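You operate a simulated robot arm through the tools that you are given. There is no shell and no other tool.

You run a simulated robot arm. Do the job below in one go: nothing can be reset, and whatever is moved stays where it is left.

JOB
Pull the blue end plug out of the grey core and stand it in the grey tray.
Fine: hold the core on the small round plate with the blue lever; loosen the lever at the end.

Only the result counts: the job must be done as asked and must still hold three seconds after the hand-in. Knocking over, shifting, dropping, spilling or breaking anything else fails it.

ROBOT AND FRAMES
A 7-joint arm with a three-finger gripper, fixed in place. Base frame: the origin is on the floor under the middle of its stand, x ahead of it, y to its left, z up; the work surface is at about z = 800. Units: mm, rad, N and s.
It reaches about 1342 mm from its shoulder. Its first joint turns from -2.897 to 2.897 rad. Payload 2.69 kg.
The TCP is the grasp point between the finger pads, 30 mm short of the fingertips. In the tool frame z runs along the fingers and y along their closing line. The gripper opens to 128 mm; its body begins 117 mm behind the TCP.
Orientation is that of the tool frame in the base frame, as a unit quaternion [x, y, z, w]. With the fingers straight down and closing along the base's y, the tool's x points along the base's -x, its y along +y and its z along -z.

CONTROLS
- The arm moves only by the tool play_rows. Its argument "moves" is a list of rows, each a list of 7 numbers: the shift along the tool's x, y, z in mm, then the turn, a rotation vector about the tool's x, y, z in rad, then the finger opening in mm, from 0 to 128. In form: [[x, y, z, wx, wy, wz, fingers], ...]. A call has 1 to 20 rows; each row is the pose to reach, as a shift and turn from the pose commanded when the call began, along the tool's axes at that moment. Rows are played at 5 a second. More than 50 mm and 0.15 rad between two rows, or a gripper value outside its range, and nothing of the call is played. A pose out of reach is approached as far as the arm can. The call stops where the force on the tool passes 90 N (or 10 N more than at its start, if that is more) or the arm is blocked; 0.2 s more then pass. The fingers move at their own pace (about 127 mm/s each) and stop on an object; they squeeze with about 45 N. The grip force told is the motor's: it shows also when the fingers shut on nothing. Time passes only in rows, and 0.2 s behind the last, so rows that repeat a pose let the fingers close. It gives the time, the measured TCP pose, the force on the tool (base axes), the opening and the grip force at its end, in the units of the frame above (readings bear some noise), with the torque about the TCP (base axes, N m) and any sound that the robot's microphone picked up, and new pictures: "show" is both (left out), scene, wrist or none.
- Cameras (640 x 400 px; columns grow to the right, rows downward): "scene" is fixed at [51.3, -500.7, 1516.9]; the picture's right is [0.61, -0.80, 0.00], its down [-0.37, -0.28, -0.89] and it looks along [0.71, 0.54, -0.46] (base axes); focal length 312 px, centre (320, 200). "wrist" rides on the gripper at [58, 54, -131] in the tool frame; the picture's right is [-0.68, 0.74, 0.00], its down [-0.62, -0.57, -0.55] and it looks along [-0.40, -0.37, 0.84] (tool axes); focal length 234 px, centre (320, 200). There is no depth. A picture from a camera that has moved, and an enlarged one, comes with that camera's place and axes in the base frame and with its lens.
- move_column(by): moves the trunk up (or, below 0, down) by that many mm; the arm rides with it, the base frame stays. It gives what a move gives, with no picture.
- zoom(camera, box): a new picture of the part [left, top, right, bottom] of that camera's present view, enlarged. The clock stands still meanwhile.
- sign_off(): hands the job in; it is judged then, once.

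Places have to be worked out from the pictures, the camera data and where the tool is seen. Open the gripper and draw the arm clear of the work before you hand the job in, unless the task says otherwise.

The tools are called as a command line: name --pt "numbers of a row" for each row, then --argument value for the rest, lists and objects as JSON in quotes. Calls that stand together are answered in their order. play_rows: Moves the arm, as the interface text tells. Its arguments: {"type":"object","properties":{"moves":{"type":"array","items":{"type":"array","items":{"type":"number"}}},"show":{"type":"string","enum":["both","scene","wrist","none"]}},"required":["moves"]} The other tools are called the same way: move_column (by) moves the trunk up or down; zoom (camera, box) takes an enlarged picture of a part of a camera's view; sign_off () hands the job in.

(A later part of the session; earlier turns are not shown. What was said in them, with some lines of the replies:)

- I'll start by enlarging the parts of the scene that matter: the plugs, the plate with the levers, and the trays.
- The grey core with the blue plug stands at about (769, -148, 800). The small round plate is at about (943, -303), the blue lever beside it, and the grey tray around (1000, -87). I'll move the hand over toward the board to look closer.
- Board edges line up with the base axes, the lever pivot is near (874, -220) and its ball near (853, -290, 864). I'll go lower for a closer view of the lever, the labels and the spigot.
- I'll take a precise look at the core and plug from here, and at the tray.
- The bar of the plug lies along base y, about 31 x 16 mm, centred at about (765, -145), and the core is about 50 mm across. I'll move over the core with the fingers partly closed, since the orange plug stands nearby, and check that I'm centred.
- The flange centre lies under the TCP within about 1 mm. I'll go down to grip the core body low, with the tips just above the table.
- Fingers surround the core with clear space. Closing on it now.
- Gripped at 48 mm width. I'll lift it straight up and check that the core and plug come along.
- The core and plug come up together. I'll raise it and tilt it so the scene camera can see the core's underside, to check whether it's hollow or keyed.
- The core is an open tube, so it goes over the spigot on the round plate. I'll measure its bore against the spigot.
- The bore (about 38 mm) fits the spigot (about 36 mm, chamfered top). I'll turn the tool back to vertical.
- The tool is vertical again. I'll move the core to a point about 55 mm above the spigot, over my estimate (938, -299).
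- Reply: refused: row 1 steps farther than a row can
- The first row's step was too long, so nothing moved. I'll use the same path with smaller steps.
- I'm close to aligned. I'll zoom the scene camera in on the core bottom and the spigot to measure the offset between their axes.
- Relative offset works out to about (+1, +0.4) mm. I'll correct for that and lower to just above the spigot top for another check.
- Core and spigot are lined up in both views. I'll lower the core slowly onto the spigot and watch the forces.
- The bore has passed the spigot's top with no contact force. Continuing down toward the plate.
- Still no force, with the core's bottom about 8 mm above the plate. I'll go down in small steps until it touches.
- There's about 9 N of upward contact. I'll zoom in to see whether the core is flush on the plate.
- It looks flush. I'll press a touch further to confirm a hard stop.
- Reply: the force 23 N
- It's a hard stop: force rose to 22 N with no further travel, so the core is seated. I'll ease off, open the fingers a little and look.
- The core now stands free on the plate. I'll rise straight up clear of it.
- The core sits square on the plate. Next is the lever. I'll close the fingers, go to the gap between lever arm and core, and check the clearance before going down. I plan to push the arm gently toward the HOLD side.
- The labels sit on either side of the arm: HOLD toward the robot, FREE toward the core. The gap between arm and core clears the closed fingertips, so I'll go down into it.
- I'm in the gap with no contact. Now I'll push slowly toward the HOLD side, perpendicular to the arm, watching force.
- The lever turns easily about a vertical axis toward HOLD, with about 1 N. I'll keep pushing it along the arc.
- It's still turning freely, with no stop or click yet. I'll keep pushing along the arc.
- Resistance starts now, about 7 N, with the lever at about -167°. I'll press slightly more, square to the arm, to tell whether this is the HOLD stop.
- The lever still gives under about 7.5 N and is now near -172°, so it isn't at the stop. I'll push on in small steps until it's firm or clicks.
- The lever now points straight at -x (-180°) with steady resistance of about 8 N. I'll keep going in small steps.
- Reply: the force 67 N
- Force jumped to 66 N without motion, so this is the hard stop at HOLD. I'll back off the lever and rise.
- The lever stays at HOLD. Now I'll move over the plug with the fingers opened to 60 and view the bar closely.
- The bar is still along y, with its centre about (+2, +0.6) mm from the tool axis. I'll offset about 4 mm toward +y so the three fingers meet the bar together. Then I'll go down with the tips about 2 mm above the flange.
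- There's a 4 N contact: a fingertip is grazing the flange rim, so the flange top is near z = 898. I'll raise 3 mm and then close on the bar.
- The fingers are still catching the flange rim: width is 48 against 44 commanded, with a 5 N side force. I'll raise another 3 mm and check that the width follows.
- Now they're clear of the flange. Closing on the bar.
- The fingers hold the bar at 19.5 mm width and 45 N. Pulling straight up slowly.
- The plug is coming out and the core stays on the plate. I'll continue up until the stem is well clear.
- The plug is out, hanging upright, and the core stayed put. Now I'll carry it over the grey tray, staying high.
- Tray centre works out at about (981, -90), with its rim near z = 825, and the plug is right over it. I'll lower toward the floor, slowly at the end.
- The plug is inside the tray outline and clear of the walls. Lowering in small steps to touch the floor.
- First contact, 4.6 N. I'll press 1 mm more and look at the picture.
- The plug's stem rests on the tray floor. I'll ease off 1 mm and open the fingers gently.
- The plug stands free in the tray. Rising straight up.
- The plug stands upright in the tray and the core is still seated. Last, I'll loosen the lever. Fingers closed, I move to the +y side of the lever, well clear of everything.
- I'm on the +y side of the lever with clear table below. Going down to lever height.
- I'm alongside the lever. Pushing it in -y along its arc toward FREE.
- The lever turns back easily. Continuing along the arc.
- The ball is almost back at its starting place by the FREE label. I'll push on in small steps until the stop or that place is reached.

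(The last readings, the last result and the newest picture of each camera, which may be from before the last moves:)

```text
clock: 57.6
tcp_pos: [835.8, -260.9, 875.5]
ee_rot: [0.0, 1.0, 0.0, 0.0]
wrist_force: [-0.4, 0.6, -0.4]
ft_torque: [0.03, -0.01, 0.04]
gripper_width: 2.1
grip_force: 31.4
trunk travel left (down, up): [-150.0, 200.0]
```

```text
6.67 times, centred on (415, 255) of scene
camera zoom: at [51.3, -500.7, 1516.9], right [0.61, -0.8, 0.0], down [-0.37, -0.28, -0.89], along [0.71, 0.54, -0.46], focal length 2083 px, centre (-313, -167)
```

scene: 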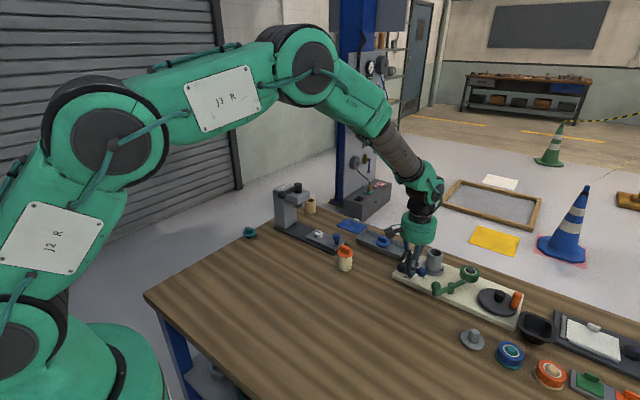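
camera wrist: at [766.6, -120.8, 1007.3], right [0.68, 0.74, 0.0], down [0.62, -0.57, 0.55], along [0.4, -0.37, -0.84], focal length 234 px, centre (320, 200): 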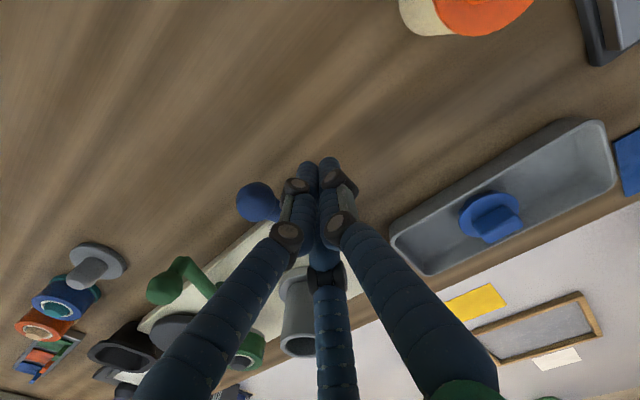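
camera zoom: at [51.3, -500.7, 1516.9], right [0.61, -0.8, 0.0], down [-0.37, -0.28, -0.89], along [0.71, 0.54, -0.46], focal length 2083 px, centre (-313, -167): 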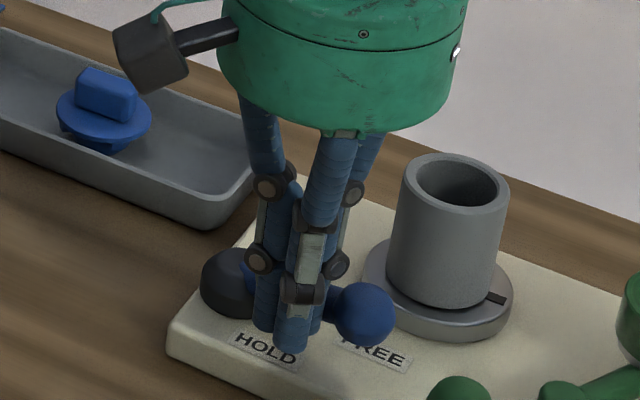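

The ball is within a degree or so of its starting place. I'll push a few more millimetres gently to see whether there's a stop.

play_rows --pt "-1 -0.4 0 0 0 0 0" --pt "-2 -0.9 0 0 0 0 0" --pt "-3 -1.5 0 0 0 0 0" --pt "-3 -1.5 0 0 0 0 0" --show "scene"

zoom --camera "scene" --box '[370, 225, 460, 285]'

```text
clock: 58.6
tcp_pos: [837.7, -262.0, 876.1]
ee_rot: [0.0, 1.0, 0.0, -0.001]
wrist_force: [-16.3, 8.8, 3.0]
ft_torque: [0.17, 0.25, -0.01]
gripper_width: 2.3
grip_force: 31.4
trunk travel left (down, up): [-150.0, 200.0]
```

scene: 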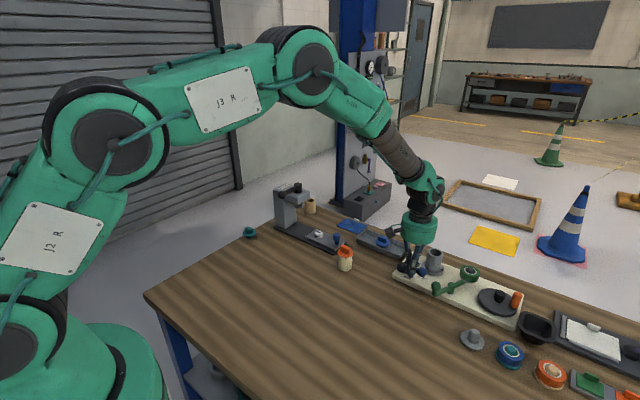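

```text
6.67 times, centred on (415, 255) of scene
camera zoom: at [51.3, -500.7, 1516.9], right [0.61, -0.8, 0.0], down [-0.37, -0.28, -0.89], along [0.71, 0.54, -0.46], focal length 2083 px, centre (-313, -167)
```

zoom: 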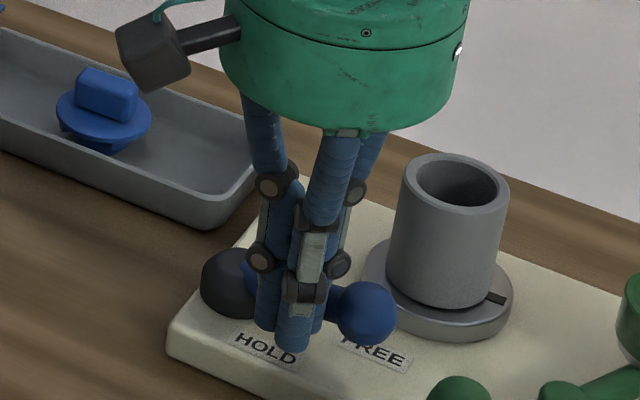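

Force rose to 18 N at a firm stop, so the lever is fully at FREE. I'll back off it and rise clear.

play_rows --pt "4 1.5 0 0 0 0 0" --pt "9 3 0 0 0 0 0" --pt "15 5 0 0 0 0 0" --pt "15 5 -20 0 0 0 0" --pt "15 5 -60 0 0 0 0" --pt "15 5 -105 0 0 0 0" --pt "15 5 -150 0 0 0 0" --pt "40 5 -180 0 0 0 30" --pt "80 5 -190 0 0 0 60" --pt "120 5 -200 0 0 0 90" --pt "120 5 -200 0 0 0 100" --show "both"

zoom --camera "scene" --box '[350, 215, 470, 290]'

zoom --camera "scene" --box '[230, 170, 550, 370]'

```text
clock: 61.0
tcp_pos: [719.5, -258.7, 1077.8]
ee_rot: [0.001, 1.0, 0.0, 0.001]
wrist_force: [0.0, -0.3, 0.2]
ft_torque: [0.02, -0.08, -0.01]
gripper_width: 100.1
grip_force: 0.2
trunk travel left (down, up): [-150.0, 200.0]
camera wrist: at [660.0, -204.6, 1208.3], right [0.68, 0.74, 0.0], down [0.62, -0.57, 0.55], along [0.4, -0.37, -0.84], focal length 234 px, centre (320, 200)
```

scene: 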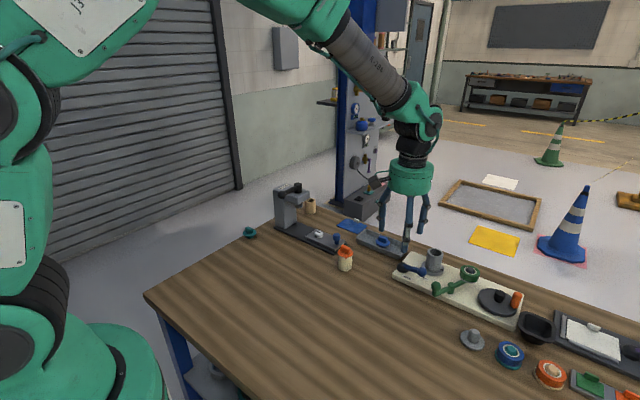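
wrist: 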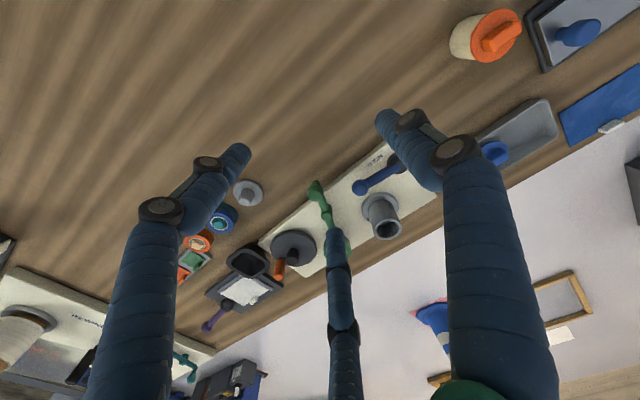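

```text
5.33 times, centred on (410, 252) of scene
camera zoom: at [51.3, -500.7, 1516.9], right [0.61, -0.8, 0.0], down [-0.37, -0.28, -0.89], along [0.71, 0.54, -0.46], focal length 1666 px, centre (-160, -80)
```

zoom: 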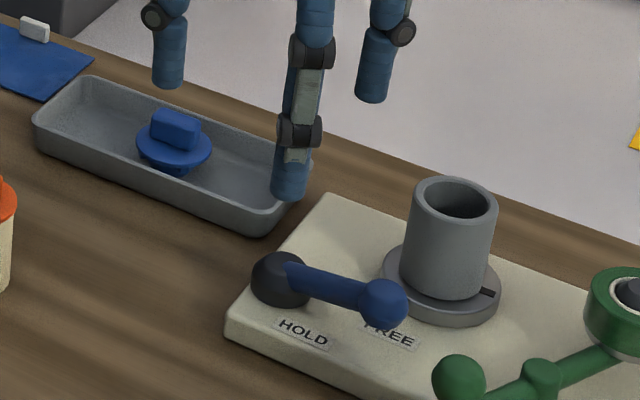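

```text
2.00 times, centred on (390, 270) of scene
camera zoom: at [51.3, -500.7, 1516.9], right [0.61, -0.8, 0.0], down [-0.37, -0.28, -0.89], along [0.71, 0.54, -0.46], focal length 625 px, centre (180, 60)
```

zoom: 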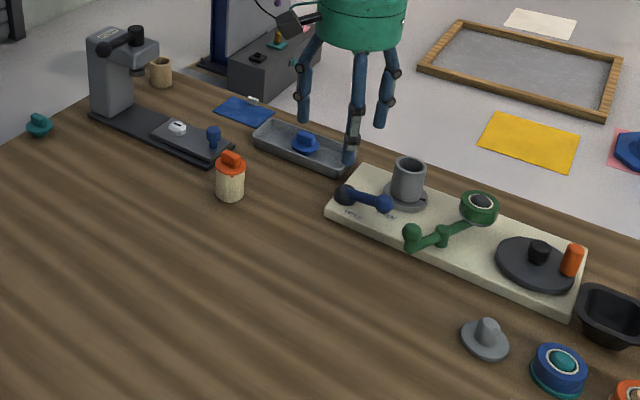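

The blue plug stands upright in the grey tray and the grey core sits on the small round plate. The blue lever is back at FREE, nothing else has moved, and the open gripper is well clear. Handing in.

sign_off

```text
The job is handed in.
```

The blue end plug is out of the grey core and standing upright in the grey tray. I've handed the job in; the hand-in gave no verdict.

- **Holding the core:** I set the core over the spigot on the small round plate, then pushed the blue lever to its HOLD stop. The core stayed put while the plug was pulled.
- **Loosening the lever:** With the plug in the tray, I pushed the lever back until it met the FREE stop. The core is still on the plate.
- **Rest of the bench:** In the last pictures nothing else looked moved or knocked over. The gripper is open and the arm is clear of the work.
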